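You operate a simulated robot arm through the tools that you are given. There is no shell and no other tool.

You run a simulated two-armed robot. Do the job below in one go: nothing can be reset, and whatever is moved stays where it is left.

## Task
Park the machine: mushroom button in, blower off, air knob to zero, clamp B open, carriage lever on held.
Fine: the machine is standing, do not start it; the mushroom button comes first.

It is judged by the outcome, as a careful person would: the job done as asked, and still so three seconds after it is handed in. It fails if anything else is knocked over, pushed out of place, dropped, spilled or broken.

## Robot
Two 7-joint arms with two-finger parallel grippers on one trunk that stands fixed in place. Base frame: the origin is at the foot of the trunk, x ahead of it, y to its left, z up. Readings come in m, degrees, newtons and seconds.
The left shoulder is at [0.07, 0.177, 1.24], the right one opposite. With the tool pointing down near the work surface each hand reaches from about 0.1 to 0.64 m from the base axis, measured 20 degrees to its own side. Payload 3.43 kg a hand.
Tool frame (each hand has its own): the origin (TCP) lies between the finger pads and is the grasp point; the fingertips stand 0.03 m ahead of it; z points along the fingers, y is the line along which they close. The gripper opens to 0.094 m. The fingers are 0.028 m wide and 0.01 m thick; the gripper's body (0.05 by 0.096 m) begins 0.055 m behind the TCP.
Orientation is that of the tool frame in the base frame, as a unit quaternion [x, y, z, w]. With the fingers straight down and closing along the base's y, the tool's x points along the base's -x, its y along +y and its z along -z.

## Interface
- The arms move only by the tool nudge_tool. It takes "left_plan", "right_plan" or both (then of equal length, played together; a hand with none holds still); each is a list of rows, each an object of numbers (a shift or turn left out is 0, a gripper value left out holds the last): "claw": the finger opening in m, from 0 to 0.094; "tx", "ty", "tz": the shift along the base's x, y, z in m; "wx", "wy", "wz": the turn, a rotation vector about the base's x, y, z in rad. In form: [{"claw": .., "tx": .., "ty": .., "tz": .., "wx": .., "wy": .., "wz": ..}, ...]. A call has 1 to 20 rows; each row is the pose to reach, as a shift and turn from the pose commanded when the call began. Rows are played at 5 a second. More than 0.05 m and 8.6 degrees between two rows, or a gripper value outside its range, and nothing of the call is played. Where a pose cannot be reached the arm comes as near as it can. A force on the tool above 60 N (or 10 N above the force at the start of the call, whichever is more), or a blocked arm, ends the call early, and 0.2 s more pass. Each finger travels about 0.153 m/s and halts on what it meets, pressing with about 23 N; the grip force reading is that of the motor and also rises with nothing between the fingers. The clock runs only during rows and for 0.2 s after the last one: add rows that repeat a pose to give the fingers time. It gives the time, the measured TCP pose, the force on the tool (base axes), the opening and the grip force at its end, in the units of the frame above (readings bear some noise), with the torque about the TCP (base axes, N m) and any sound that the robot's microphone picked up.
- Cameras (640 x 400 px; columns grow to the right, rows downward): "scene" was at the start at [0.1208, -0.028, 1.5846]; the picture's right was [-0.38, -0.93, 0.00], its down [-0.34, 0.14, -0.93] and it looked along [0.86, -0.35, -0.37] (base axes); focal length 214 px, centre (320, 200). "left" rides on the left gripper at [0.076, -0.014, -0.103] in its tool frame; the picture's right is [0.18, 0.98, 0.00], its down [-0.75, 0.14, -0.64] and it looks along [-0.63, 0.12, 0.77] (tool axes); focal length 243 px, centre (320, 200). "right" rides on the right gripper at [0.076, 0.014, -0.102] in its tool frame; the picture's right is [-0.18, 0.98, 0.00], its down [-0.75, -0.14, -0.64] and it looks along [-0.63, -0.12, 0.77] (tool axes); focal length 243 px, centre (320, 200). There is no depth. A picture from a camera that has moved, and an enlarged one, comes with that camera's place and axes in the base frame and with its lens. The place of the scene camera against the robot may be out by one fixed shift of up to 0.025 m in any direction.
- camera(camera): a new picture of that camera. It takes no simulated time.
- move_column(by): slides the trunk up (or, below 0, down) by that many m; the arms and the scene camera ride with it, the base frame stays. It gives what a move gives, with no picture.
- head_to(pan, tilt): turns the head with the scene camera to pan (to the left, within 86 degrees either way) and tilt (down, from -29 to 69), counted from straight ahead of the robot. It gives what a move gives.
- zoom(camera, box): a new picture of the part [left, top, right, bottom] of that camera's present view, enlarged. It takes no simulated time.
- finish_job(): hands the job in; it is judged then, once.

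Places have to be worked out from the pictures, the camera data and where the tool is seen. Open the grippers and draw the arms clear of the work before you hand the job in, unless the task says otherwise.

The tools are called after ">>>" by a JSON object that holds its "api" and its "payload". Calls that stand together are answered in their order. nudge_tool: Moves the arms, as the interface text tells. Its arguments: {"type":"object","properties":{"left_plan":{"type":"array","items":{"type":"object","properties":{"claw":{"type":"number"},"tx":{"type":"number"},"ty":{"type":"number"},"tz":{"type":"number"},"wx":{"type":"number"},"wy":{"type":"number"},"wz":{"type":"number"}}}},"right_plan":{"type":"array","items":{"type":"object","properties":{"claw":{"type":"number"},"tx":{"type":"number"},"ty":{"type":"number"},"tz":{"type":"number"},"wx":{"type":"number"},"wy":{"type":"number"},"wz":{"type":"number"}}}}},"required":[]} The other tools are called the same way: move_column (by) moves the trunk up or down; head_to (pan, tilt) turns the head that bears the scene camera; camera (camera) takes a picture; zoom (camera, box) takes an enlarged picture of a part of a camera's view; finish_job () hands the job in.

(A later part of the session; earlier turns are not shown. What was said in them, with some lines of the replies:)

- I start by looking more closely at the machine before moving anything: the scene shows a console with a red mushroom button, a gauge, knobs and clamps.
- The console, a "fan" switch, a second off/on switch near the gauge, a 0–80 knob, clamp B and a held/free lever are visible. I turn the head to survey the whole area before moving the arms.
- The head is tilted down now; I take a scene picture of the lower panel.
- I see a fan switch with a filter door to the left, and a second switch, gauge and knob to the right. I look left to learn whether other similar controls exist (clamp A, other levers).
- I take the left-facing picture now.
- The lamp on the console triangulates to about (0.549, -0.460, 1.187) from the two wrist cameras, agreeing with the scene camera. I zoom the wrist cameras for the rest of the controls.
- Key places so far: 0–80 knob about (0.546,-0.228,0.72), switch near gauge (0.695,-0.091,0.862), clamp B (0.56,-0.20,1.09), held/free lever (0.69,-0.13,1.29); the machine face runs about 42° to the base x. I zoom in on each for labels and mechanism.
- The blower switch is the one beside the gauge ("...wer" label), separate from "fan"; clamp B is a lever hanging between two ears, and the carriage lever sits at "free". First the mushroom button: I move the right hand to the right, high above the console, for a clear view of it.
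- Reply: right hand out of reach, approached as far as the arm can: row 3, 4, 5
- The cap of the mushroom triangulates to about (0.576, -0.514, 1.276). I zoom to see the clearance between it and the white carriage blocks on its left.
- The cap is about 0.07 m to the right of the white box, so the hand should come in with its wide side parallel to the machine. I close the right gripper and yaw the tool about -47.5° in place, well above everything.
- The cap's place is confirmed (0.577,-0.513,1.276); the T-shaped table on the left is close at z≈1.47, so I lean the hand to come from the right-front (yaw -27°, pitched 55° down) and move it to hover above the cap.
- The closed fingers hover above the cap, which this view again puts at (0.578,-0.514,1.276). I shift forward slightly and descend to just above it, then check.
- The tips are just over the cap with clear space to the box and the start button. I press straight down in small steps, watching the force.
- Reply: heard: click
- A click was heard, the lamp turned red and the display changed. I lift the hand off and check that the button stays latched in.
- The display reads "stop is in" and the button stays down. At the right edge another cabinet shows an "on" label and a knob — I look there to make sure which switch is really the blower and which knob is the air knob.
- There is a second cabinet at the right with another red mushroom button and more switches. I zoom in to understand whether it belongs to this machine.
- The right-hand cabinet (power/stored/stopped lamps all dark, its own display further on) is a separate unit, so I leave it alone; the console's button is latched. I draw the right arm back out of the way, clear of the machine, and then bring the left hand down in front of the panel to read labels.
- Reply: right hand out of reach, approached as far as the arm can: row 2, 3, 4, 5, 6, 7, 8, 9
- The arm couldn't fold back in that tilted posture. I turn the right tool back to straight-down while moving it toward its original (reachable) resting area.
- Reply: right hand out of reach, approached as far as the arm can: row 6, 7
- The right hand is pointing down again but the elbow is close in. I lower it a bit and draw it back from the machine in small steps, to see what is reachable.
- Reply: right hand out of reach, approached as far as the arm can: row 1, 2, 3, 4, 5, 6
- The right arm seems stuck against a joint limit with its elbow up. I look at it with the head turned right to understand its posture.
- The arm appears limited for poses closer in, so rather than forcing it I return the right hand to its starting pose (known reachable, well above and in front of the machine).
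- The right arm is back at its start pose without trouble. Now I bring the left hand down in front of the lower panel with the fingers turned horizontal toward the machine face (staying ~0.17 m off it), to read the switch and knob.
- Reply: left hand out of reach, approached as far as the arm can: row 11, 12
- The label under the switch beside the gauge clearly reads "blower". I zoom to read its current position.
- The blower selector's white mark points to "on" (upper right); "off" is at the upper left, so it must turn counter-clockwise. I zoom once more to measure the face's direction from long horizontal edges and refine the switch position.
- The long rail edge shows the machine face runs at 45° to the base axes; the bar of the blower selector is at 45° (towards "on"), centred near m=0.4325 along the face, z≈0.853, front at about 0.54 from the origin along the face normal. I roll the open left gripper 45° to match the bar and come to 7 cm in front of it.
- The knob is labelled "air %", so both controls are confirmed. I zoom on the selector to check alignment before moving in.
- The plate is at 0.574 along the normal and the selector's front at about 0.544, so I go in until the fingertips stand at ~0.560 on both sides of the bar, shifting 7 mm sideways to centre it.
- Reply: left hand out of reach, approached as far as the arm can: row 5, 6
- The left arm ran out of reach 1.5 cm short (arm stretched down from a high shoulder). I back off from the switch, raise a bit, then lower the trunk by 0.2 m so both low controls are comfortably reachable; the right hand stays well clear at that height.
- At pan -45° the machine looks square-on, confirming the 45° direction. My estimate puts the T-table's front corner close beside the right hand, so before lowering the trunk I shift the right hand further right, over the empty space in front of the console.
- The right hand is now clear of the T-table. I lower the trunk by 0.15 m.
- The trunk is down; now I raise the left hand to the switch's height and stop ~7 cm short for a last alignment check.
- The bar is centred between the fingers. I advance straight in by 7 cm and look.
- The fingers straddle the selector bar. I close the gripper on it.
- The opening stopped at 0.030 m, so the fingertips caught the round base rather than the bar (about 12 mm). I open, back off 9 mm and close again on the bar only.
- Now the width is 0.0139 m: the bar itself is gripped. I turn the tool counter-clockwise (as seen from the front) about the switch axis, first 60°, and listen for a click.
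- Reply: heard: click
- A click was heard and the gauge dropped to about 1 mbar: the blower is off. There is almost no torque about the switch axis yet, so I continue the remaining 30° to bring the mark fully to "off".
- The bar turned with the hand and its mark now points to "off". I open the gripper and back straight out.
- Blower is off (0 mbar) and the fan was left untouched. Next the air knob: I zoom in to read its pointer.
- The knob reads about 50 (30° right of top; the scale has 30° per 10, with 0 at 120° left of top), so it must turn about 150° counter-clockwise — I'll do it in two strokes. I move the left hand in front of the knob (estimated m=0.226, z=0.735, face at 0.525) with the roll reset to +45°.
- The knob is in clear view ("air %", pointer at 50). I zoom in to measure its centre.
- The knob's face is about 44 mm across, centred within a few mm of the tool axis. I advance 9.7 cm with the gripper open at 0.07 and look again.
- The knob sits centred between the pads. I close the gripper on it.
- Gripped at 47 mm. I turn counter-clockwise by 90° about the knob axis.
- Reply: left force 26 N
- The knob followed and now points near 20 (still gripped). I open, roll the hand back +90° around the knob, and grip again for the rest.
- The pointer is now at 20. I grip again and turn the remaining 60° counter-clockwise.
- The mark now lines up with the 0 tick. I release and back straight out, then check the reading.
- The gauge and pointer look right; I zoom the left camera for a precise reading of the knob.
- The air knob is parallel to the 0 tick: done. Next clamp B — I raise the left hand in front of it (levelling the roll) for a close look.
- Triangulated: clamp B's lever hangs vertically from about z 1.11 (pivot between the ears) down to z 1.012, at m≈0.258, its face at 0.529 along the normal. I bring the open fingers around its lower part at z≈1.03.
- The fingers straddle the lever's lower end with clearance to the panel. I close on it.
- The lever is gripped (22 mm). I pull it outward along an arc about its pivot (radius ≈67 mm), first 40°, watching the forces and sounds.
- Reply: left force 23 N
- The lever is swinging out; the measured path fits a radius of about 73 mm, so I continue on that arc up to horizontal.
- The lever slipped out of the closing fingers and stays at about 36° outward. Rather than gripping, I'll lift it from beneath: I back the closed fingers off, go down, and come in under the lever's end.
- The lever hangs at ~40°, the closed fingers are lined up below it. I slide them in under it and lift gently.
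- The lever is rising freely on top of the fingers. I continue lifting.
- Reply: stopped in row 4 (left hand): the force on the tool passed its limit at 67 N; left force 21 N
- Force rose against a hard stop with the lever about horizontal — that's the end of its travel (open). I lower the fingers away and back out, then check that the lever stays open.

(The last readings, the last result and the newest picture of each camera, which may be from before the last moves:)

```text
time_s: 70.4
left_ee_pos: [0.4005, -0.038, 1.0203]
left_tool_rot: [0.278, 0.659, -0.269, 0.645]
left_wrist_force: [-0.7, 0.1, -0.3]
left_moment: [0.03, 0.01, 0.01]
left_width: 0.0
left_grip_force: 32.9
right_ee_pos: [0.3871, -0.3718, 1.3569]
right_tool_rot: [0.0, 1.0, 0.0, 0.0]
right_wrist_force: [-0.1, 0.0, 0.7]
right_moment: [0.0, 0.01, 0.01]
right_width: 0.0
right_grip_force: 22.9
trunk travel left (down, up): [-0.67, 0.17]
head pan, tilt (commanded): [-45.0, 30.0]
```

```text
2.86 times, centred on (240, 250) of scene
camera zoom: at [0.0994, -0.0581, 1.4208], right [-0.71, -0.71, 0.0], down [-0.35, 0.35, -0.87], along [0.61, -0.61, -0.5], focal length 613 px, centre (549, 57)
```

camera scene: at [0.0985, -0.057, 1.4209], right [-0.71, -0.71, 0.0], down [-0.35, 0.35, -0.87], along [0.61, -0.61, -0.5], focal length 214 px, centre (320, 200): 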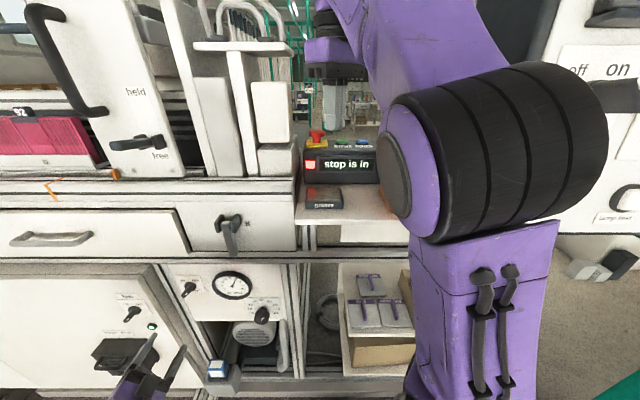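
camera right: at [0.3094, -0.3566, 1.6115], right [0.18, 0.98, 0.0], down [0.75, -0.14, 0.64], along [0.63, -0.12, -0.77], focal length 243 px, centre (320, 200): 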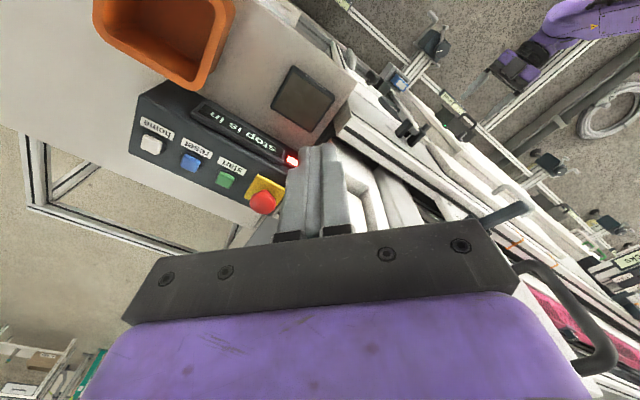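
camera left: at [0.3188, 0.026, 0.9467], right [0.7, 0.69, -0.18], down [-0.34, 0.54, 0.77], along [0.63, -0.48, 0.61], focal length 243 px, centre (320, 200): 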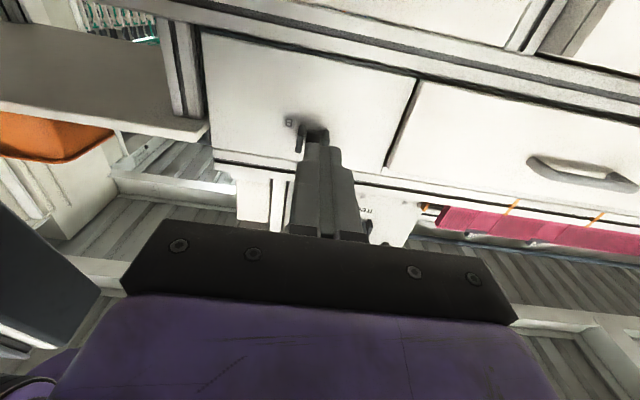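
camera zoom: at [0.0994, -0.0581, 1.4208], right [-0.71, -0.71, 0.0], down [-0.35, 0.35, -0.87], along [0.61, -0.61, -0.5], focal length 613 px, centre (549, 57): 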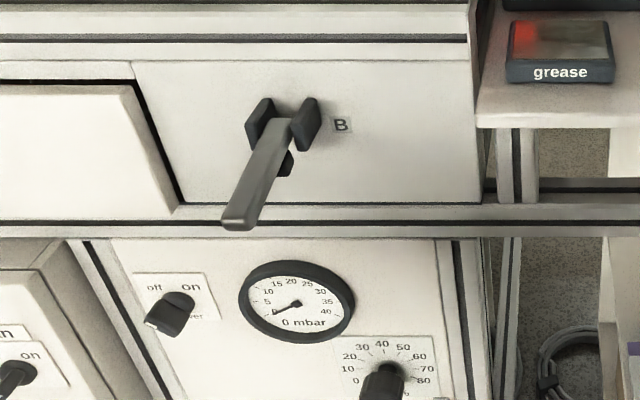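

The lever stays out at roughly 75–80° from hanging. I zoom in to judge whether that is its real end stop.

>>> {"api": "zoom", "payload": {"camera": "scene", "box": [205, 200, 275, 255]}}

>>> {"api": "zoom", "payload": {"camera": "right", "box": [380, 60, 500, 160]}}

>>> {"api": "camera", "payload": {"camera": "right"}}

```text
7.27 times, centred on (240, 228) of scene
camera zoom: at [0.0994, -0.0581, 1.4208], right [-0.71, -0.71, 0.0], down [-0.35, 0.35, -0.87], along [0.61, -0.61, -0.5], focal length 1560 px, centre (902, 0)
```

zoom: 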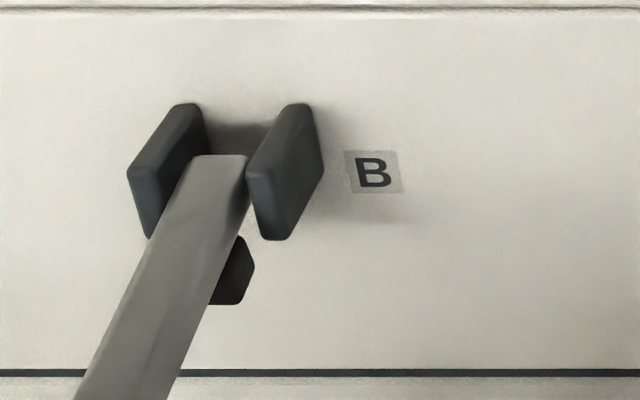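

```text
4.00 times, centred on (440, 110) of right
camera zoom: at [0.3101, -0.358, 1.461], right [0.18, 0.98, 0.0], down [0.75, -0.14, 0.64], along [0.63, -0.12, -0.77], focal length 970 px, centre (-160, 560)
```

zoom: 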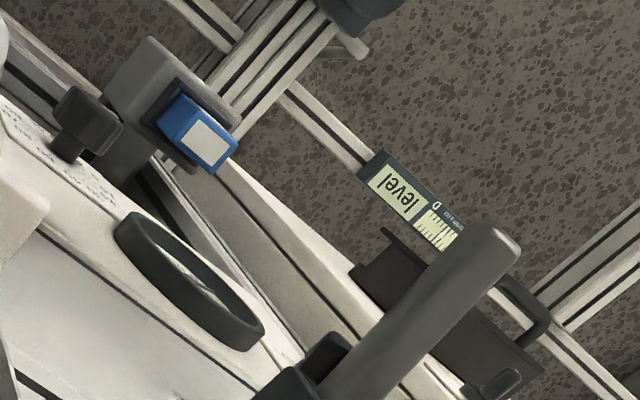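

```text
taken
camera right: at [0.3101, -0.358, 1.461], right [0.18, 0.98, 0.0], down [0.75, -0.14, 0.64], along [0.63, -0.12, -0.77], focal length 243 px, centre (320, 200)
```

right: 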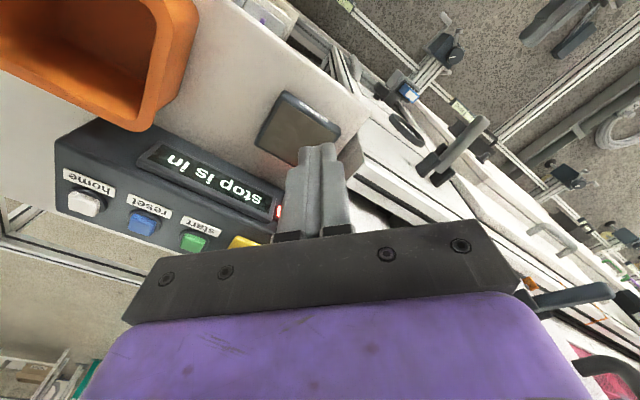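

Both views put the lever end at n≈0.449, z≈1.091, i.e. about 70–80° from closed. To make sure it is really at its stop, I test it gently from below near its very end, away from the bracket.

>>> {"api": "nudge_tool", "payload": {"left_plan": [{"tx": 0.0216, "ty": -0.0209}, {"tx": 0.0432, "ty": -0.0418}, {"tx": 0.0647, "ty": -0.0626}, {"tx": 0.0863, "ty": -0.0835}, {"tx": 0.0863, "ty": -0.0835, "tz": 0.015}, {"tx": 0.0863, "ty": -0.0835, "tz": 0.025}, {"tx": 0.0863, "ty": -0.0835, "tz": 0.032}, {"tx": 0.0863, "ty": -0.0835, "tz": 0.032}]}}

>>> {"api": "zoom", "payload": {"camera": "scene", "box": [185, 200, 285, 275]}}

>>> {"api": "zoom", "payload": {"camera": "right", "box": [400, 80, 540, 200]}}

```text
time_s: 72.2
left_ee_pos: [0.4869, -0.123, 1.0533]
left_tool_rot: [0.278, 0.66, -0.269, 0.644]
left_wrist_force: [0.0, 0.9, 0.5]
left_moment: [0.01, 0.05, -0.02]
left_width: 0.0
left_grip_force: 32.9
right_ee_pos: [0.386, -0.3712, 1.3597]
right_tool_rot: [0.0, 1.0, 0.0, 0.0]
right_wrist_force: [-0.8, 0.3, 0.5]
right_moment: [-0.02, -0.01, -0.01]
right_width: 0.0
right_grip_force: 23.4
trunk travel left (down, up): [-0.67, 0.17]
head pan, tilt (commanded): [-45.0, 30.0]
```

```text
5.33 times, centred on (235, 238) of scene
camera zoom: at [0.0984, -0.0571, 1.4209], right [-0.71, -0.71, 0.0], down [-0.35, 0.35, -0.87], along [0.61, -0.61, -0.5], focal length 1144 px, centre (773, 0)
```

zoom: 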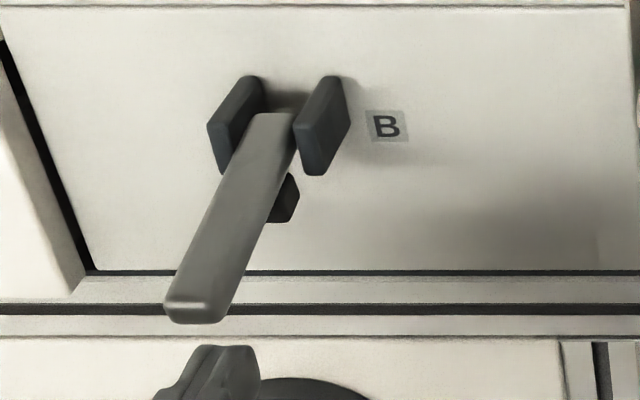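

```text
3.33 times, centred on (470, 140) of right
camera zoom: at [0.3091, -0.357, 1.4615], right [0.18, 0.98, 0.0], down [0.75, -0.14, 0.64], along [0.63, -0.12, -0.77], focal length 809 px, centre (-180, 400)
```

zoom: 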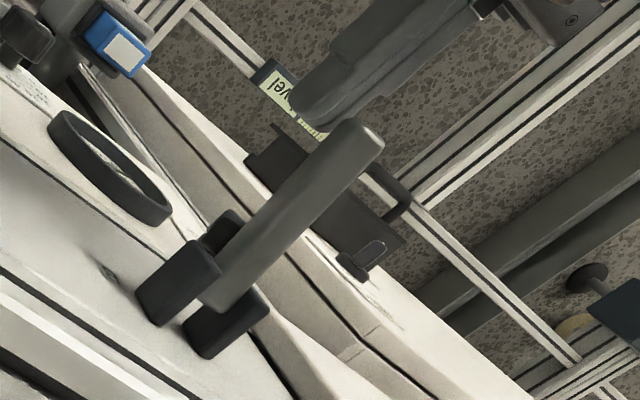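

No contact yet. I raise in small steps until the lever is touched, to feel whether it yields.

>>> {"api": "nudge_tool", "payload": {"left_plan": [{"tz": 0.004}, {"tz": 0.008}, {"tz": 0.011}, {"tz": 0.011}]}}

>>> {"api": "zoom", "payload": {"camera": "right", "box": [400, 80, 540, 200]}}

>>> {"api": "zoom", "payload": {"camera": "scene", "box": [185, 200, 285, 275]}}

```text
time_s: 73.2
left_ee_pos: [0.485, -0.1216, 1.0633]
left_tool_rot: [0.277, 0.661, -0.268, 0.644]
left_wrist_force: [1.1, 0.5, 0.2]
left_moment: [0.01, 0.0, -0.01]
left_width: 0.0003
left_grip_force: 32.8
right_ee_pos: [0.3854, -0.372, 1.3594]
right_tool_rot: [0.0, 1.0, 0.0, 0.0]
right_wrist_force: [0.2, 0.0, 0.1]
right_moment: [-0.01, 0.0, -0.01]
right_width: 0.0
right_grip_force: 23.0
trunk travel left (down, up): [-0.67, 0.17]
head pan, tilt (commanded): [-45.0, 30.0]
```

```text
3.33 times, centred on (470, 140) of right
camera zoom: at [0.3093, -0.3572, 1.4614], right [0.18, 0.98, 0.0], down [0.75, -0.14, 0.64], along [0.63, -0.12, -0.77], focal length 809 px, centre (-180, 400)
```

zoom: 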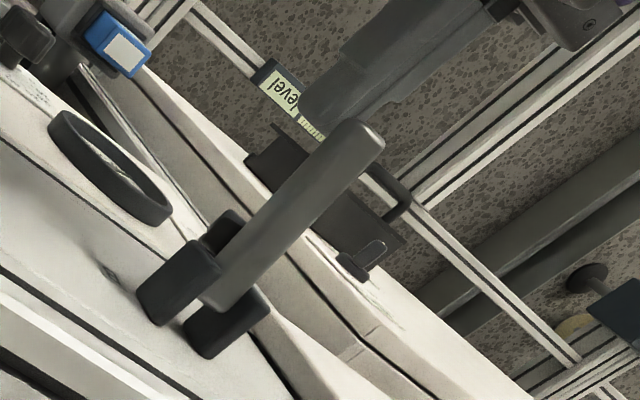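

```text
5.33 times, centred on (235, 238) of scene
camera zoom: at [0.0986, -0.0574, 1.4209], right [-0.71, -0.71, 0.0], down [-0.35, 0.35, -0.87], along [0.61, -0.61, -0.5], focal length 1144 px, centre (773, 0)
```

zoom: 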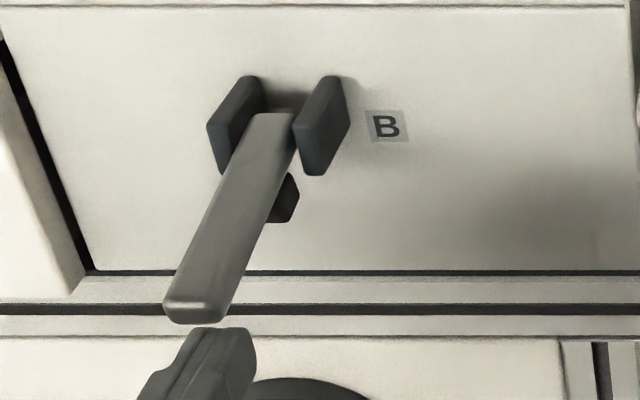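

Still no contact at z 1.063. I continue in 3 mm steps.

>>> {"api": "nudge_tool", "payload": {"left_plan": [{"tz": 0.003}, {"tz": 0.006}, {"tz": 0.009}, {"tz": 0.012}, {"tz": 0.012}]}}

>>> {"api": "zoom", "payload": {"camera": "right", "box": [400, 80, 540, 200]}}

>>> {"api": "zoom", "payload": {"camera": "scene", "box": [185, 200, 285, 275]}}

```text
time_s: 74.4
left_ee_pos: [0.4839, -0.122, 1.0711]
left_tool_rot: [0.282, 0.664, -0.268, 0.638]
left_wrist_force: [-13.8, 5.2, -41.0]
left_moment: [0.43, 0.43, 0.03]
left_width: 0.0001
left_grip_force: 32.9
right_ee_pos: [0.3878, -0.3711, 1.3582]
right_tool_rot: [0.0, 1.0, 0.001, -0.001]
right_wrist_force: [-0.7, 0.0, -0.6]
right_moment: [0.02, 0.0, 0.02]
right_width: 0.0
right_grip_force: 22.9
trunk travel left (down, up): [-0.67, 0.17]
head pan, tilt (commanded): [-45.0, 30.0]
```

```text
3.33 times, centred on (470, 140) of right
camera zoom: at [0.3115, -0.3573, 1.4604], right [0.18, 0.98, 0.0], down [0.75, -0.14, 0.64], along [0.63, -0.12, -0.77], focal length 809 px, centre (-180, 400)
```

zoom: 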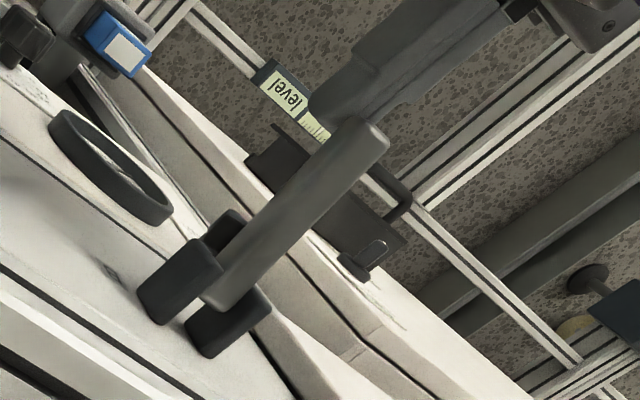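

```text
5.33 times, centred on (235, 238) of scene
camera zoom: at [0.1007, -0.0574, 1.4202], right [-0.71, -0.71, 0.0], down [-0.36, 0.35, -0.87], along [0.61, -0.61, -0.5], focal length 1144 px, centre (773, 0)
```

zoom: 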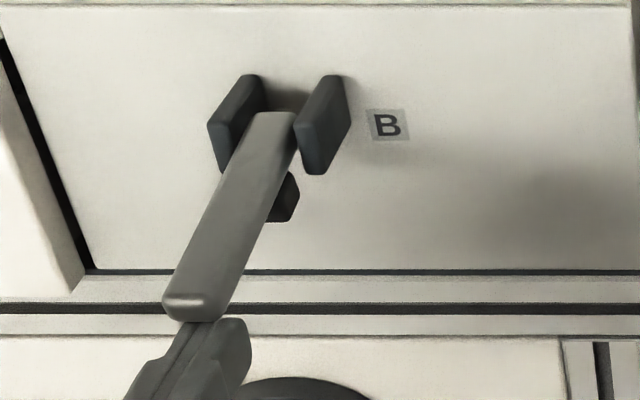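

41 N upward doesn't move it: the lever is against its stop, so clamp B is fully open. I back away and turn to the carriage lever.

>>> {"api": "nudge_tool", "payload": {"left_plan": [{"tz": -0.02}, {"tz": -0.035}, {"tx": -0.03, "ty": 0.03, "tz": -0.035}, {"tx": -0.06, "ty": 0.06, "tz": -0.035}, {"tx": -0.085, "ty": 0.085, "tz": -0.035}, {"tx": -0.085, "ty": 0.085, "tz": -0.035}]}}

>>> {"api": "head_to", "payload": {"pan": -20, "tilt": 20}}

>>> {"api": "camera", "payload": {"camera": "scene"}}

>>> {"api": "zoom", "payload": {"camera": "scene", "box": [220, 100, 360, 240]}}

```text
time_s: 75.8
left_ee_pos: [0.4026, -0.0392, 1.0421]
left_tool_rot: [0.278, 0.661, -0.269, 0.644]
left_wrist_force: [0.0, -0.1, 0.6]
left_moment: [0.01, 0.04, -0.01]
left_width: 0.0
left_grip_force: 33.1
left hand out of reach, approached as far as the arm can: row 5, 6
right_ee_pos: [0.3861, -0.3727, 1.3583]
right_tool_rot: [0.0, 1.0, -0.001, 0.0]
right_wrist_force: [0.6, 0.5, -0.1]
right_moment: [0.02, -0.03, -0.03]
right_width: 0.0
right_grip_force: 23.1
trunk travel left (down, up): [-0.67, 0.17]
head pan, tilt (commanded): [-45.0, 30.0]
```

```text
time_s: 76.7
left_ee_pos: [0.4031, -0.0409, 1.0424]
left_tool_rot: [0.278, 0.66, -0.269, 0.644]
left_wrist_force: [0.3, -0.1, -1.0]
left_moment: [0.01, 0.01, 0.01]
left_width: 0.0
left_grip_force: 33.2
right_ee_pos: [0.3854, -0.3724, 1.3596]
right_tool_rot: [0.0, 1.0, 0.0, 0.001]
right_wrist_force: [0.2, -0.7, -0.7]
right_moment: [0.01, 0.0, -0.02]
right_width: 0.0002
right_grip_force: 23.2
trunk travel left (down, up): [-0.67, 0.17]
head pan, tilt (commanded): [-20.0, 20.0]
```

```text
taken
camera scene: at [0.1221, -0.0253, 1.4369], right [-0.34, -0.94, 0.0], down [-0.32, 0.12, -0.94], along [0.88, -0.32, -0.34], focal length 214 px, centre (320, 200)
```

scene: 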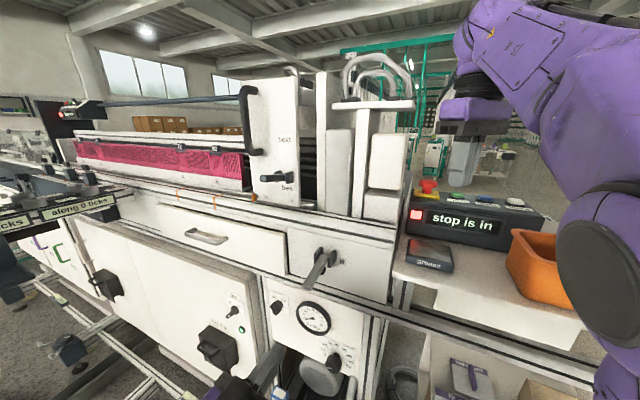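

```text
2.86 times, centred on (290, 170) of scene
camera zoom: at [0.1221, -0.0253, 1.4369], right [-0.34, -0.94, 0.0], down [-0.32, 0.12, -0.94], along [0.88, -0.32, -0.34], focal length 613 px, centre (406, 286)
```

zoom: 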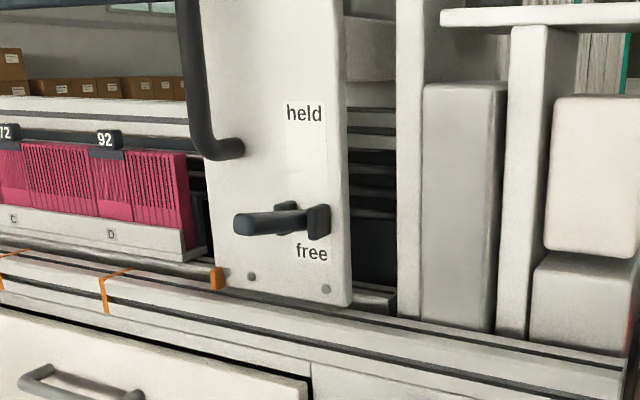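

The carriage lever sticks straight out beside "free"; its ears are near (m 0.395, n 0.588, z 1.29) and its end about n 0.495, with "held" above, so it must swing up. I raise the trunk by 0.15 m so the left arm works near shoulder height again.

>>> {"api": "move_column", "payload": {"by": 0.15}}

>>> {"api": "camera", "payload": {"camera": "scene"}}

>>> {"api": "camera", "payload": {"camera": "left"}}

```text
time_s: 78.5
left_ee_pos: [0.4035, -0.0402, 1.1937]
left_tool_rot: [0.278, 0.661, -0.268, 0.644]
left_wrist_force: [0.6, -0.1, -0.2]
left_moment: [0.0, 0.01, 0.0]
left_width: 0.0
left_grip_force: 32.9
right_ee_pos: [0.3865, -0.3716, 1.5081]
right_tool_rot: [0.0, 1.0, 0.0, 0.0]
right_wrist_force: [-0.3, 0.8, 0.1]
right_moment: [-0.01, -0.01, 0.02]
right_width: 0.0004
right_grip_force: 23.4
trunk travel left (down, up): [-0.82, 0.02]
head pan, tilt (commanded): [-20.0, 20.0]
```

```text
taken
camera scene: at [0.1222, -0.0252, 1.5869], right [-0.34, -0.94, 0.0], down [-0.32, 0.12, -0.94], along [0.88, -0.32, -0.34], focal length 214 px, centre (320, 200)
```

scene: 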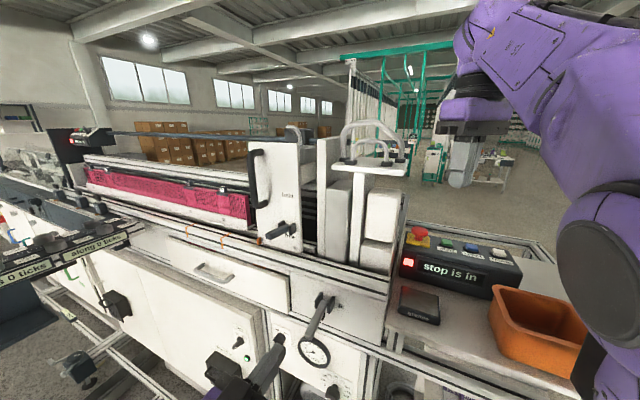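

```text
taken
camera left: at [0.3207, 0.0237, 1.1188], right [0.7, 0.69, -0.18], down [-0.34, 0.54, 0.77], along [0.63, -0.48, 0.61], focal length 243 px, centre (320, 200)
```

left: 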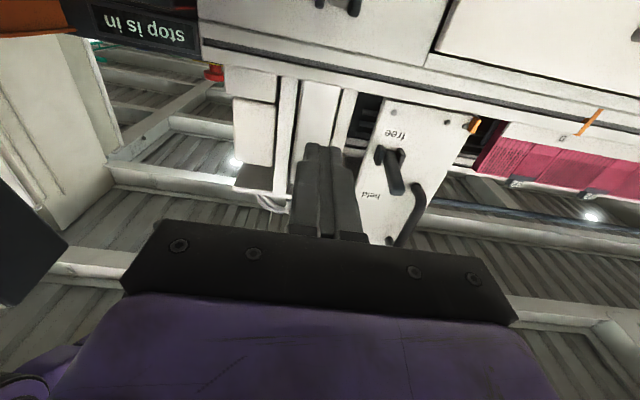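

The left camera now sees the carriage lever between "free" and "held". I zoom both cameras to triangulate it.

>>> {"api": "zoom", "payload": {"camera": "left", "box": [340, 90, 480, 250]}}

>>> {"api": "zoom", "payload": {"camera": "scene", "box": [220, 120, 360, 270]}}

```text
2.50 times, centred on (410, 170) of left
camera zoom: at [0.3207, 0.0237, 1.1188], right [0.7, 0.69, -0.18], down [-0.34, 0.54, 0.77], along [0.63, -0.48, 0.61], focal length 606 px, centre (95, 275)
```

zoom: 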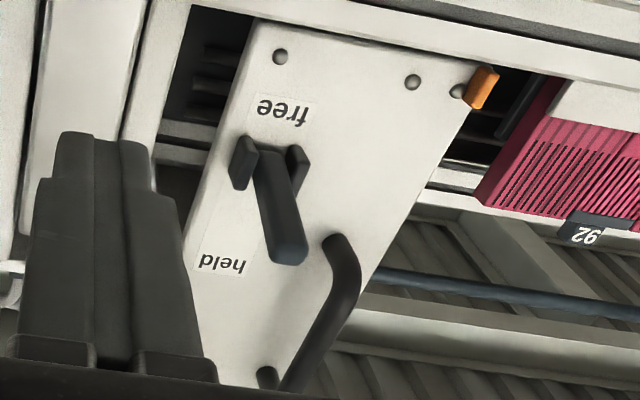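

```text
2.67 times, centred on (290, 195) of scene
camera zoom: at [0.1222, -0.0252, 1.5869], right [-0.34, -0.94, 0.0], down [-0.32, 0.12, -0.94], along [0.88, -0.32, -0.34], focal length 572 px, centre (400, 213)
```

zoom: 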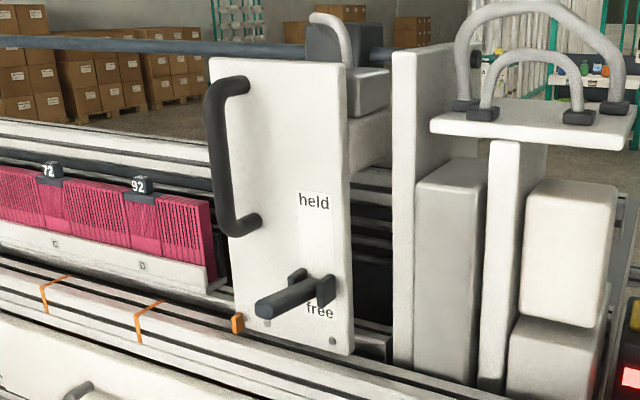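

The lever is about horizontal: pivot near (n 0.588, z 1.293), end near (n 0.503, z 1.30), at m≈0.394. I move the closed fingers to in front of and just below it.

>>> {"api": "nudge_tool", "payload": {"left_plan": [{"tx": 0.0316, "ty": 0.0072, "tz": 0.0112, "wx": -0.022, "wy": -0.017, "wz": 0.007}, {"tx": 0.0632, "ty": 0.0144, "tz": 0.0224, "wx": -0.022, "wy": -0.017, "wz": 0.007}, {"tx": 0.0948, "ty": 0.0216, "tz": 0.0336, "wx": -0.022, "wy": -0.017, "wz": 0.007}, {"tx": 0.1264, "ty": 0.0288, "tz": 0.0448, "wx": -0.022, "wy": -0.017, "wz": 0.007}, {"tx": 0.158, "ty": 0.036, "tz": 0.056, "wx": -0.022, "wy": -0.017, "wz": 0.007}, {"tx": 0.158, "ty": 0.036, "tz": 0.056, "wx": -0.022, "wy": -0.017, "wz": 0.007}]}}

>>> {"api": "camera", "payload": {"camera": "left"}}

>>> {"api": "zoom", "payload": {"camera": "scene", "box": [200, 160, 360, 280]}}

```text
time_s: 79.9
left_ee_pos: [0.5617, -0.0052, 1.2477]
left_tool_rot: [0.271, 0.653, -0.271, 0.653]
left_wrist_force: [-0.3, 0.2, 0.0]
left_moment: [0.05, 0.02, -0.01]
left_width: 0.0
left_grip_force: 32.8
right_ee_pos: [0.3856, -0.3717, 1.5082]
right_tool_rot: [0.001, 1.0, -0.001, 0.0]
right_wrist_force: [-1.1, 0.7, -0.8]
right_moment: [0.01, -0.02, -0.01]
right_width: 0.0
right_grip_force: 23.0
trunk travel left (down, up): [-0.82, 0.02]
head pan, tilt (commanded): [-20.0, 20.0]
```

```text
taken
camera left: at [0.48, 0.0563, 1.1717], right [0.7, 0.69, -0.18], down [-0.35, 0.56, 0.75], along [0.62, -0.46, 0.63], focal length 243 px, centre (320, 200)
```

left: 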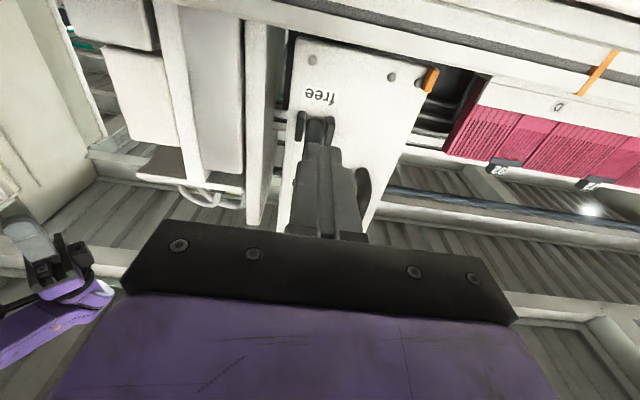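

```text
3.33 times, centred on (280, 220) of scene
camera zoom: at [0.1215, -0.0255, 1.587], right [-0.34, -0.94, 0.0], down [-0.32, 0.12, -0.94], along [0.88, -0.32, -0.34], focal length 715 px, centre (453, 133)
```

zoom: 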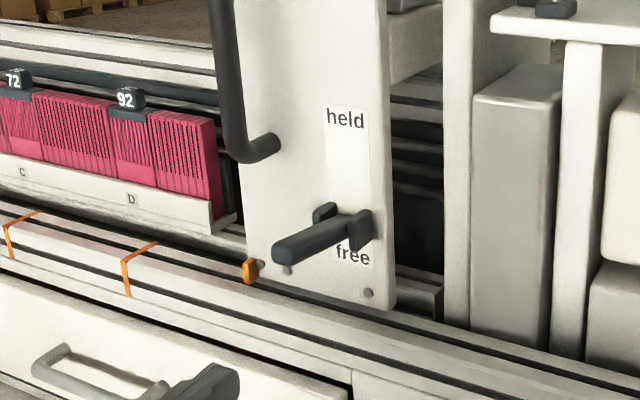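

The fingertips are exactly lined up below the lever. I slide in under its end and lift it along its arc to about 30°, watching for resistance.

>>> {"api": "nudge_tool", "payload": {"left_plan": [{"tx": 0.0212, "ty": -0.0212}, {"tx": 0.0424, "ty": -0.0424}, {"tx": 0.0612, "ty": -0.0612}, {"tx": 0.0612, "ty": -0.0612, "tz": 0.015}, {"tx": 0.0612, "ty": -0.0612, "tz": 0.0293}, {"tx": 0.0617, "ty": -0.0617, "tz": 0.0427}, {"tx": 0.0651, "ty": -0.0651, "tz": 0.0605}, {"tx": 0.0651, "ty": -0.0651, "tz": 0.0605}]}}

>>> {"api": "zoom", "payload": {"camera": "scene", "box": [200, 160, 360, 280]}}

>>> {"api": "camera", "payload": {"camera": "left"}}

```text
time_s: 81.7
left_ee_pos: [0.6256, -0.0695, 1.3094]
left_tool_rot: [0.27, 0.652, -0.272, 0.654]
left_wrist_force: [0.3, 0.6, -1.5]
left_moment: [0.01, 0.02, 0.02]
left_width: 0.0
left_grip_force: 32.6
right_ee_pos: [0.3851, -0.371, 1.5083]
right_tool_rot: [0.0, 1.0, 0.0, 0.0]
right_wrist_force: [0.6, -0.5, -0.2]
right_moment: [0.01, 0.02, -0.01]
right_width: 0.0001
right_grip_force: 22.6
trunk travel left (down, up): [-0.82, 0.02]
head pan, tilt (commanded): [-20.0, 20.0]
```

```text
3.33 times, centred on (280, 220) of scene
camera zoom: at [0.1223, -0.0251, 1.587], right [-0.34, -0.94, 0.0], down [-0.32, 0.12, -0.94], along [0.88, -0.32, -0.34], focal length 715 px, centre (453, 133)
```

zoom: 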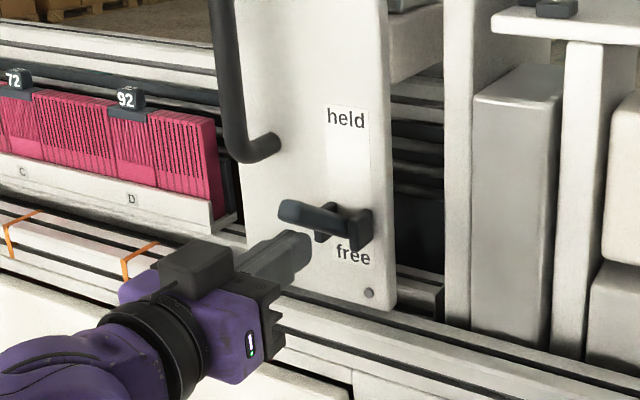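

```text
taken
camera left: at [0.5442, -0.0085, 1.2328], right [0.7, 0.69, -0.18], down [-0.35, 0.56, 0.75], along [0.62, -0.46, 0.63], focal length 243 px, centre (320, 200)
```

left: 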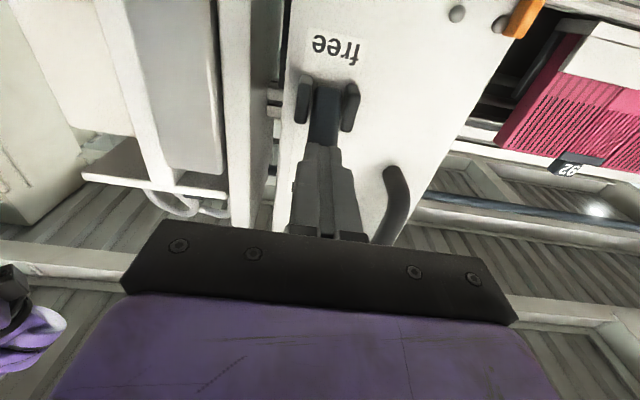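

The lever rises freely (~35° now) and the carriage has not moved. I continue the arc upward and inward.

>>> {"api": "nudge_tool", "payload": {"left_plan": [{"tx": 0.0065, "ty": -0.0065, "tz": 0.0159}, {"tx": 0.011, "ty": -0.011, "tz": 0.023}, {"tx": 0.0158, "ty": -0.0158, "tz": 0.0289}, {"tx": 0.0195, "ty": -0.0195, "tz": 0.0325}, {"tx": 0.0231, "ty": -0.0231, "tz": 0.0355}, {"tx": 0.0231, "ty": -0.0231, "tz": 0.0355}]}}

>>> {"api": "zoom", "payload": {"camera": "scene", "box": [200, 160, 360, 280]}}

>>> {"api": "camera", "payload": {"camera": "left"}}

```text
time_s: 83.1
left_ee_pos: [0.6462, -0.0893, 1.3417]
left_tool_rot: [0.271, 0.653, -0.271, 0.653]
left_wrist_force: [-18.5, 13.6, -17.9]
left_moment: [0.2, 0.11, -0.11]
left_width: 0.0002
left_grip_force: 33.2
right_ee_pos: [0.3823, -0.3674, 1.5108]
right_tool_rot: [0.0, 1.0, -0.002, 0.001]
right_wrist_force: [-0.9, -0.4, 0.2]
right_moment: [-0.02, -0.01, 0.01]
right_width: 0.0
right_grip_force: 22.9
trunk travel left (down, up): [-0.82, 0.02]
head pan, tilt (commanded): [-20.0, 20.0]
```

```text
3.33 times, centred on (280, 220) of scene
camera zoom: at [0.1186, -0.0202, 1.5871], right [-0.34, -0.94, 0.0], down [-0.32, 0.11, -0.94], along [0.88, -0.32, -0.34], focal length 715 px, centre (453, 133)
```

zoom: 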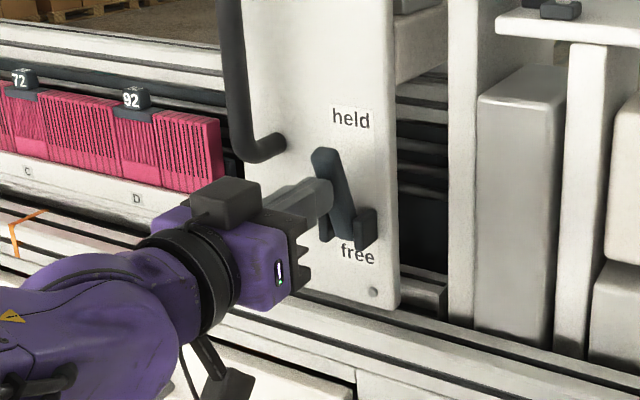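

```text
taken
camera left: at [0.5641, -0.0266, 1.2666], right [0.7, 0.69, -0.18], down [-0.35, 0.55, 0.75], along [0.63, -0.46, 0.63], focal length 243 px, centre (320, 200)
```

left: 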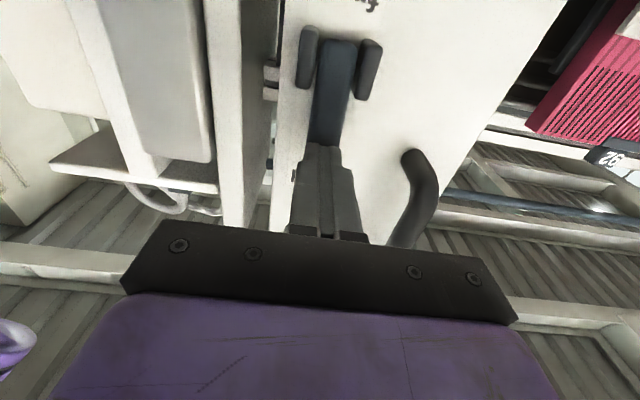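

The lever is at ~65–70° with about 29 N resistance building — like a latch. I push on a little further along the arc in small steps.

>>> {"api": "nudge_tool", "payload": {"left_plan": [{"tx": 0.0027, "ty": -0.0027, "tz": 0.0016}, {"tx": 0.0054, "ty": -0.0054, "tz": 0.0032}, {"tx": 0.008, "ty": -0.008, "tz": 0.0046}, {"tx": 0.008, "ty": -0.008, "tz": 0.0046}]}}

>>> {"api": "zoom", "payload": {"camera": "scene", "box": [200, 160, 360, 280]}}

>>> {"api": "camera", "payload": {"camera": "left"}}

```text
time_s: 83.7
left_ee_pos: [0.6468, -0.0882, 1.3447]
left_tool_rot: [0.272, 0.655, -0.272, 0.651]
left_wrist_force: [-30.1, 30.4, -8.2]
left_moment: [-0.34, -0.18, -0.05]
left_width: 0.0
left_grip_force: 33.2
right_ee_pos: [0.3752, -0.3595, 1.5144]
right_tool_rot: [0.001, 1.0, -0.004, 0.003]
right_wrist_force: [0.2, -0.5, 0.1]
right_moment: [0.0, -0.01, 0.01]
right_width: 0.0001
right_grip_force: 23.3
trunk travel left (down, up): [-0.82, 0.02]
head pan, tilt (commanded): [-20.0, 20.0]
stopped in row 3 (left hand): the force on the tool passed its limit at 63 N (the readings are from after the stop); the commanded pose is now the measured one
```

```text
3.33 times, centred on (280, 220) of scene
camera zoom: at [0.1121, -0.0135, 1.5885], right [-0.34, -0.94, 0.0], down [-0.32, 0.11, -0.94], along [0.89, -0.32, -0.33], focal length 715 px, centre (453, 133)
```

zoom: 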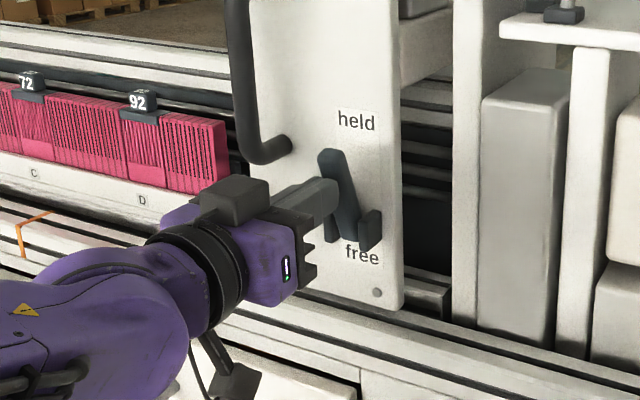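

```text
taken
camera left: at [0.5645, -0.0259, 1.2685], right [0.7, 0.69, -0.19], down [-0.35, 0.55, 0.76], along [0.63, -0.46, 0.63], focal length 243 px, centre (320, 200)
```

left: 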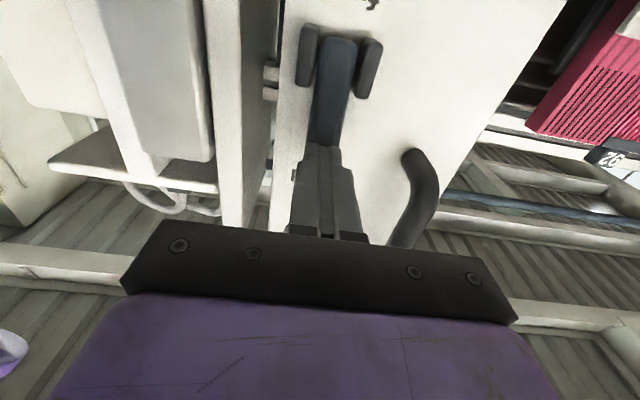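

63 N and the lever no longer moves: it is at its upper end stop. I back the fingers straight away from it and see whether it stays up.

>>> {"api": "nudge_tool", "payload": {"left_plan": [{"tx": -0.008, "ty": 0.008, "tz": -0.004}, {"tx": -0.025, "ty": 0.025, "tz": -0.008}, {"tx": -0.05, "ty": 0.05, "tz": -0.01}, {"tx": -0.075, "ty": 0.075, "tz": -0.01}, {"tx": -0.09, "ty": 0.09, "tz": -0.01}, {"tx": -0.09, "ty": 0.09, "tz": -0.01}]}}

>>> {"api": "zoom", "payload": {"camera": "scene", "box": [200, 140, 360, 260]}}

>>> {"api": "zoom", "payload": {"camera": "left", "box": [240, 40, 480, 240]}}

```text
time_s: 85.1
left_ee_pos: [0.5631, -0.0069, 1.3297]
left_tool_rot: [0.274, 0.657, -0.272, 0.648]
left_wrist_force: [-0.6, 0.2, -1.1]
left_moment: [-0.01, 0.0, -0.03]
left_width: 0.0
left_grip_force: 33.1
right_ee_pos: [0.3858, -0.3705, 1.5082]
right_tool_rot: [0.001, 1.0, -0.001, 0.0]
right_wrist_force: [0.2, -0.1, 0.3]
right_moment: [0.01, 0.02, -0.01]
right_width: 0.0001
right_grip_force: 23.0
trunk travel left (down, up): [-0.82, 0.02]
head pan, tilt (commanded): [-20.0, 20.0]
```

```text
3.33 times, centred on (280, 200) of scene
camera zoom: at [0.1218, -0.0236, 1.587], right [-0.34, -0.94, 0.0], down [-0.32, 0.12, -0.94], along [0.88, -0.32, -0.34], focal length 715 px, centre (453, 200)
```

zoom: 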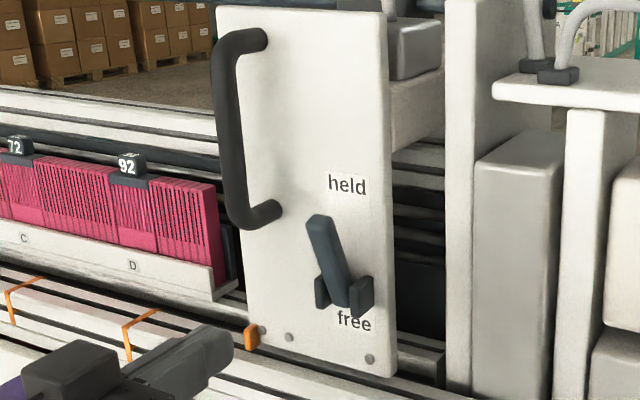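

```text
2.00 times, centred on (360, 140) of left
camera zoom: at [0.4814, 0.0549, 1.2551], right [0.7, 0.69, -0.19], down [-0.34, 0.55, 0.76], along [0.63, -0.47, 0.62], focal length 485 px, centre (240, 320)
```

zoom: 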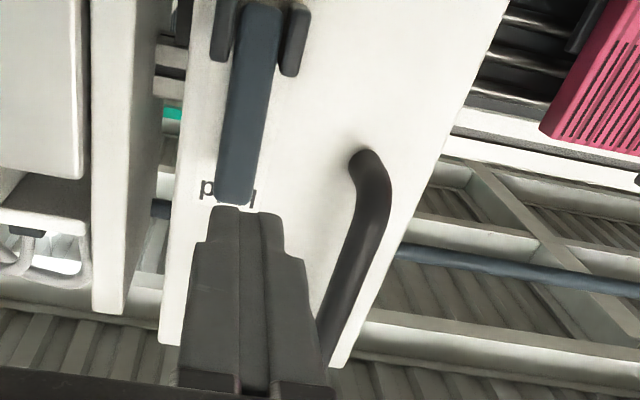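

The lever stays up, pointing at "held", and the carriage plate sits exactly where it was. I now open both grippers and draw the left arm back and up to its starting area, the right hand slightly back too.

>>> {"api": "nudge_tool", "payload": {"left_plan": [{"claw": 0.0, "tx": -0.0202, "ty": 0.0021, "tz": 0.0131, "wx": 0.0472, "wy": 0.114, "wz": 0.0472}, {"claw": 0.05, "tx": -0.0405, "ty": 0.0042, "tz": 0.0262, "wx": 0.0945, "wy": 0.228, "wz": 0.0945}, {"claw": 0.09, "tx": -0.0607, "ty": 0.0062, "tz": 0.0392, "wx": 0.1417, "wy": 0.342, "wz": 0.1417}, {"tx": -0.0809, "ty": 0.0083, "tz": 0.0523, "wx": 0.1889, "wy": 0.456, "wz": 0.1889}, {"tx": -0.1012, "ty": 0.0104, "tz": 0.0654, "wx": 0.2361, "wy": 0.57, "wz": 0.2361}, {"tx": -0.1214, "ty": 0.0125, "tz": 0.0785, "wx": 0.2833, "wy": 0.684, "wz": 0.2833}, {"tx": -0.1416, "ty": 0.0145, "tz": 0.0915, "wx": 0.3306, "wy": 0.798, "wz": 0.3306}, {"tx": -0.1618, "ty": 0.0166, "tz": 0.1046, "wx": 0.3778, "wy": 0.9121, "wz": 0.3778}, {"tx": -0.1821, "ty": 0.0187, "tz": 0.1177, "wx": 0.425, "wy": 1.0261, "wz": 0.425}, {"tx": -0.2023, "ty": 0.0208, "tz": 0.1308, "wx": 0.4722, "wy": 1.1401, "wz": 0.4722}, {"tx": -0.2225, "ty": 0.0228, "tz": 0.1438, "wx": 0.5195, "wy": 1.2541, "wz": 0.5195}, {"tx": -0.2428, "ty": 0.0249, "tz": 0.1569, "wx": 0.5667, "wy": 1.3681, "wz": 0.5667}, {"tx": -0.263, "ty": 0.027, "tz": 0.17, "wx": 0.6139, "wy": 1.4821, "wz": 0.6139}, {"tx": -0.263, "ty": 0.027, "tz": 0.17, "wx": 0.6139, "wy": 1.4821, "wz": 0.6139}]}}

>>> {"api": "camera", "payload": {"camera": "scene"}}

```text
time_s: 88.1
left_ee_pos: [0.2817, 0.0133, 1.4796]
left_tool_rot: [0.0, 1.0, -0.002, -0.006]
left_wrist_force: [-0.2, 0.2, 0.4]
left_moment: [0.06, -0.05, 0.02]
left_width: 0.09
left_grip_force: 0.0
left hand out of reach, approached as far as the arm can: row 2, 3, 4, 13, 14
right_ee_pos: [0.3817, -0.3723, 1.5098]
right_tool_rot: [0.001, 1.0, 0.0, 0.001]
right_wrist_force: [-0.4, -0.7, 0.2]
right_moment: [0.0, -0.02, 0.0]
right_width: 0.0
right_grip_force: 23.4
trunk travel left (down, up): [-0.82, 0.02]
head pan, tilt (commanded): [-20.0, 20.0]
```

```text
taken
camera scene: at [0.1191, -0.0257, 1.5872], right [-0.34, -0.94, 0.0], down [-0.32, 0.12, -0.94], along [0.88, -0.32, -0.34], focal length 214 px, centre (320, 200)
```

scene: 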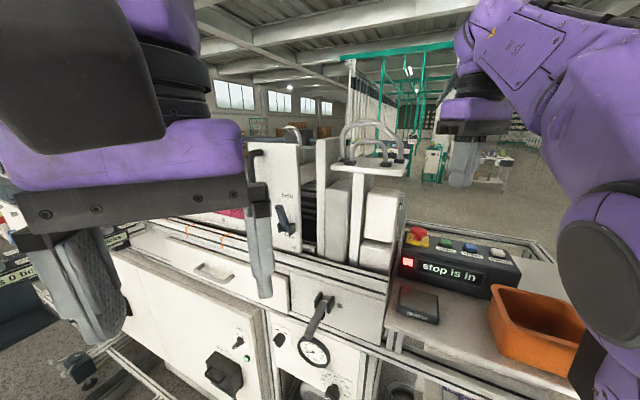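

The left arm is back in its start area with the gripper open. I now open the right gripper, ease that hand back a little, and check all controls with the head.

>>> {"api": "nudge_tool", "payload": {"right_plan": [{"claw": 0.0, "ty": 0.014}, {"claw": 0.04, "ty": 0.028}, {"claw": 0.08, "ty": 0.042}, {"claw": 0.09, "ty": 0.042}, {"claw": 0.09, "ty": 0.042}]}}

>>> {"api": "head_to", "payload": {"pan": -40, "tilt": 40}}

>>> {"api": "camera", "payload": {"camera": "scene"}}

>>> {"api": "zoom", "payload": {"camera": "scene", "box": [120, 100, 320, 300]}}

>>> {"api": "zoom", "payload": {"camera": "scene", "box": [280, 120, 440, 220]}}

```text
time_s: 89.3
left_ee_pos: [0.2845, 0.0141, 1.4783]
left_tool_rot: [0.0, 1.0, -0.003, -0.006]
left_wrist_force: [-0.9, -0.8, 0.7]
left_moment: [0.03, -0.02, -0.01]
left_width: 0.0901
left_grip_force: 0.1
right_ee_pos: [0.386, -0.3304, 1.5082]
right_tool_rot: [0.002, 1.0, -0.001, 0.002]
right_wrist_force: [0.0, 0.3, -0.8]
right_moment: [0.0, 0.01, 0.02]
right_width: 0.0899
right_grip_force: 0.0
trunk travel left (down, up): [-0.82, 0.02]
head pan, tilt (commanded): [-20.0, 20.0]
```

```text
time_s: 90.2
left_ee_pos: [0.2872, 0.0139, 1.4781]
left_tool_rot: [-0.001, 1.0, -0.003, -0.006]
left_wrist_force: [0.5, 0.8, -0.2]
left_moment: [0.04, -0.01, 0.03]
left_width: 0.0902
left_grip_force: 0.2
right_ee_pos: [0.3857, -0.33, 1.5078]
right_tool_rot: [0.001, 1.0, -0.002, 0.001]
right_wrist_force: [0.3, -0.2, -0.3]
right_moment: [-0.01, -0.03, 0.0]
right_width: 0.0902
right_grip_force: 0.0
trunk travel left (down, up): [-0.82, 0.02]
head pan, tilt (commanded): [-40.0, 40.0]
```

```text
taken
camera scene: at [0.0998, -0.0476, 1.5556], right [-0.64, -0.77, 0.0], down [-0.49, 0.41, -0.77], along [0.59, -0.49, -0.64], focal length 214 px, centre (320, 200)
```

scene: 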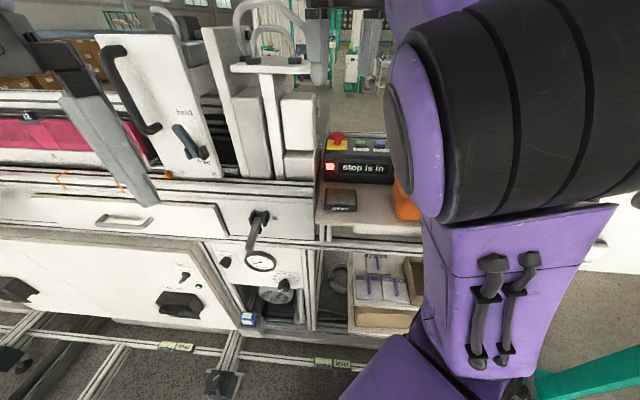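

```text
2.00 times, centred on (220, 200) of scene
camera zoom: at [0.0998, -0.0476, 1.5556], right [-0.64, -0.77, 0.0], down [-0.49, 0.41, -0.77], along [0.59, -0.49, -0.64], focal length 429 px, centre (520, 200)
```

zoom: 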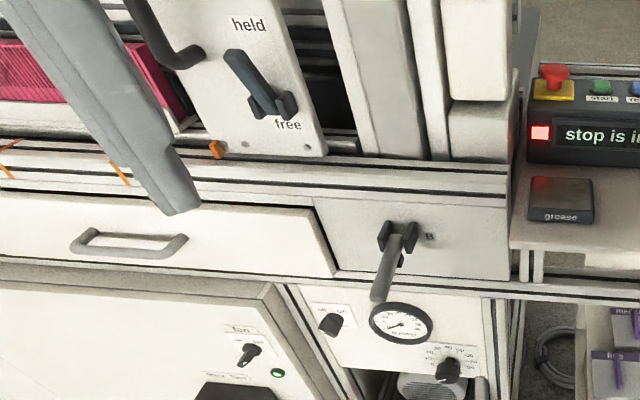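

```text
4.00 times, centred on (360, 170) of scene
camera zoom: at [0.0998, -0.0476, 1.5556], right [-0.64, -0.77, 0.0], down [-0.49, 0.41, -0.77], along [0.59, -0.49, -0.64], focal length 858 px, centre (160, 320)
```

zoom: 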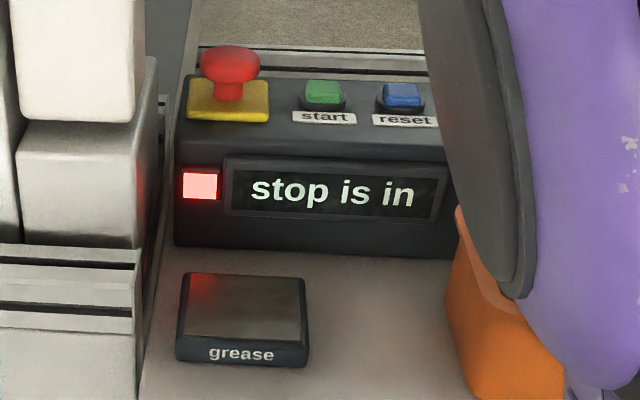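

All five look right: "stop is in", carriage lever up at "held", clamp B lever out. One last close look at the blower selector, gauge and knob.

>>> {"api": "zoom", "payload": {"camera": "scene", "box": [210, 240, 310, 310]}}

>>> {"api": "zoom", "payload": {"camera": "scene", "box": [150, 95, 230, 175]}}

```text
5.71 times, centred on (260, 275) of scene
camera zoom: at [0.0998, -0.0476, 1.5556], right [-0.64, -0.77, 0.0], down [-0.49, 0.41, -0.77], along [0.59, -0.49, -0.64], focal length 1226 px, centre (663, -229)
```

zoom: 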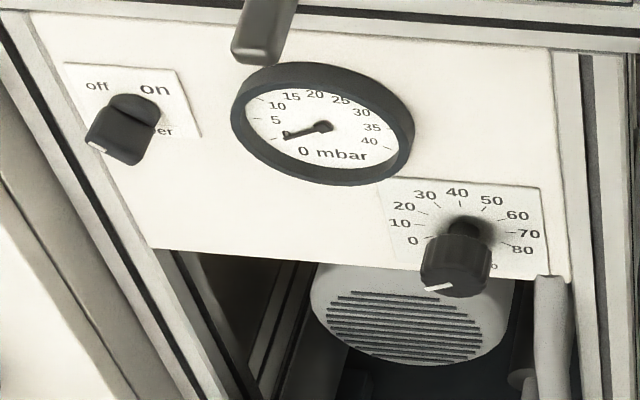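

```text
5.00 times, centred on (190, 135) of scene
camera zoom: at [0.0998, -0.0476, 1.5556], right [-0.64, -0.77, 0.0], down [-0.49, 0.41, -0.77], along [0.59, -0.49, -0.64], focal length 1072 px, centre (970, 525)
```

zoom: 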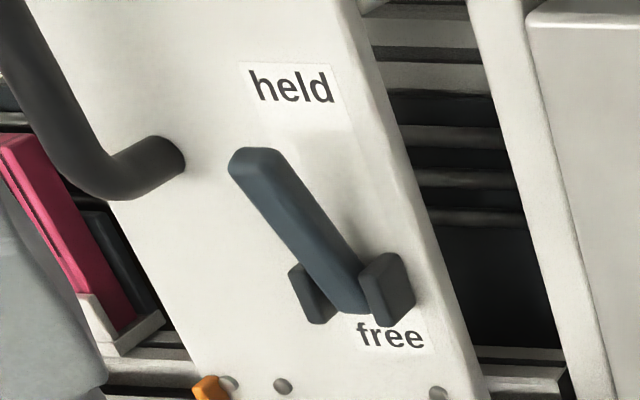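

Everything is confirmed: mushroom button latched ("stop is in"), blower selector on off with the gauge at 0 mbar, air knob at 0, clamp B open, and carriage lever up at held. Both grippers are open and both hands are clear, so I hand the job in.

>>> {"api": "finish_job", "payload": {}}

```text
The job is handed in.
```

The machine is parked and the job is handed in. I pressed the mushroom button first and never touched the start button.

| Control | State now |
|---|---|
| Mushroom button | In and latched; the display reads "stop is in" and the lamp is red |
| Blower | Switched to off; the gauge has dropped to 0 mbar |
| Air knob | Turned from 50 back to 0 |
| Clamp B | Lever swung up and out to its stop, and it stays there |
| Carriage lever | Moved from free up to its stop, pointing at held, and it stays there |

- **Clamp B:** the clamp has no open or closed marking. I took the hanging lever as closed and the raised end stop as open.
- **Force on the levers:** I pushed clamp B and the carriage lever against their end stops at just over 60 N. Neither showed any sign of damage.
- **Second mushroom button:** there is another one on a separate cabinet to the right. I judged it not to belong to this machine and left it alone.

I also left the fan alone, so it is still on. The carriage did not shift. Both grippers are open and the arms are clear of the machine.
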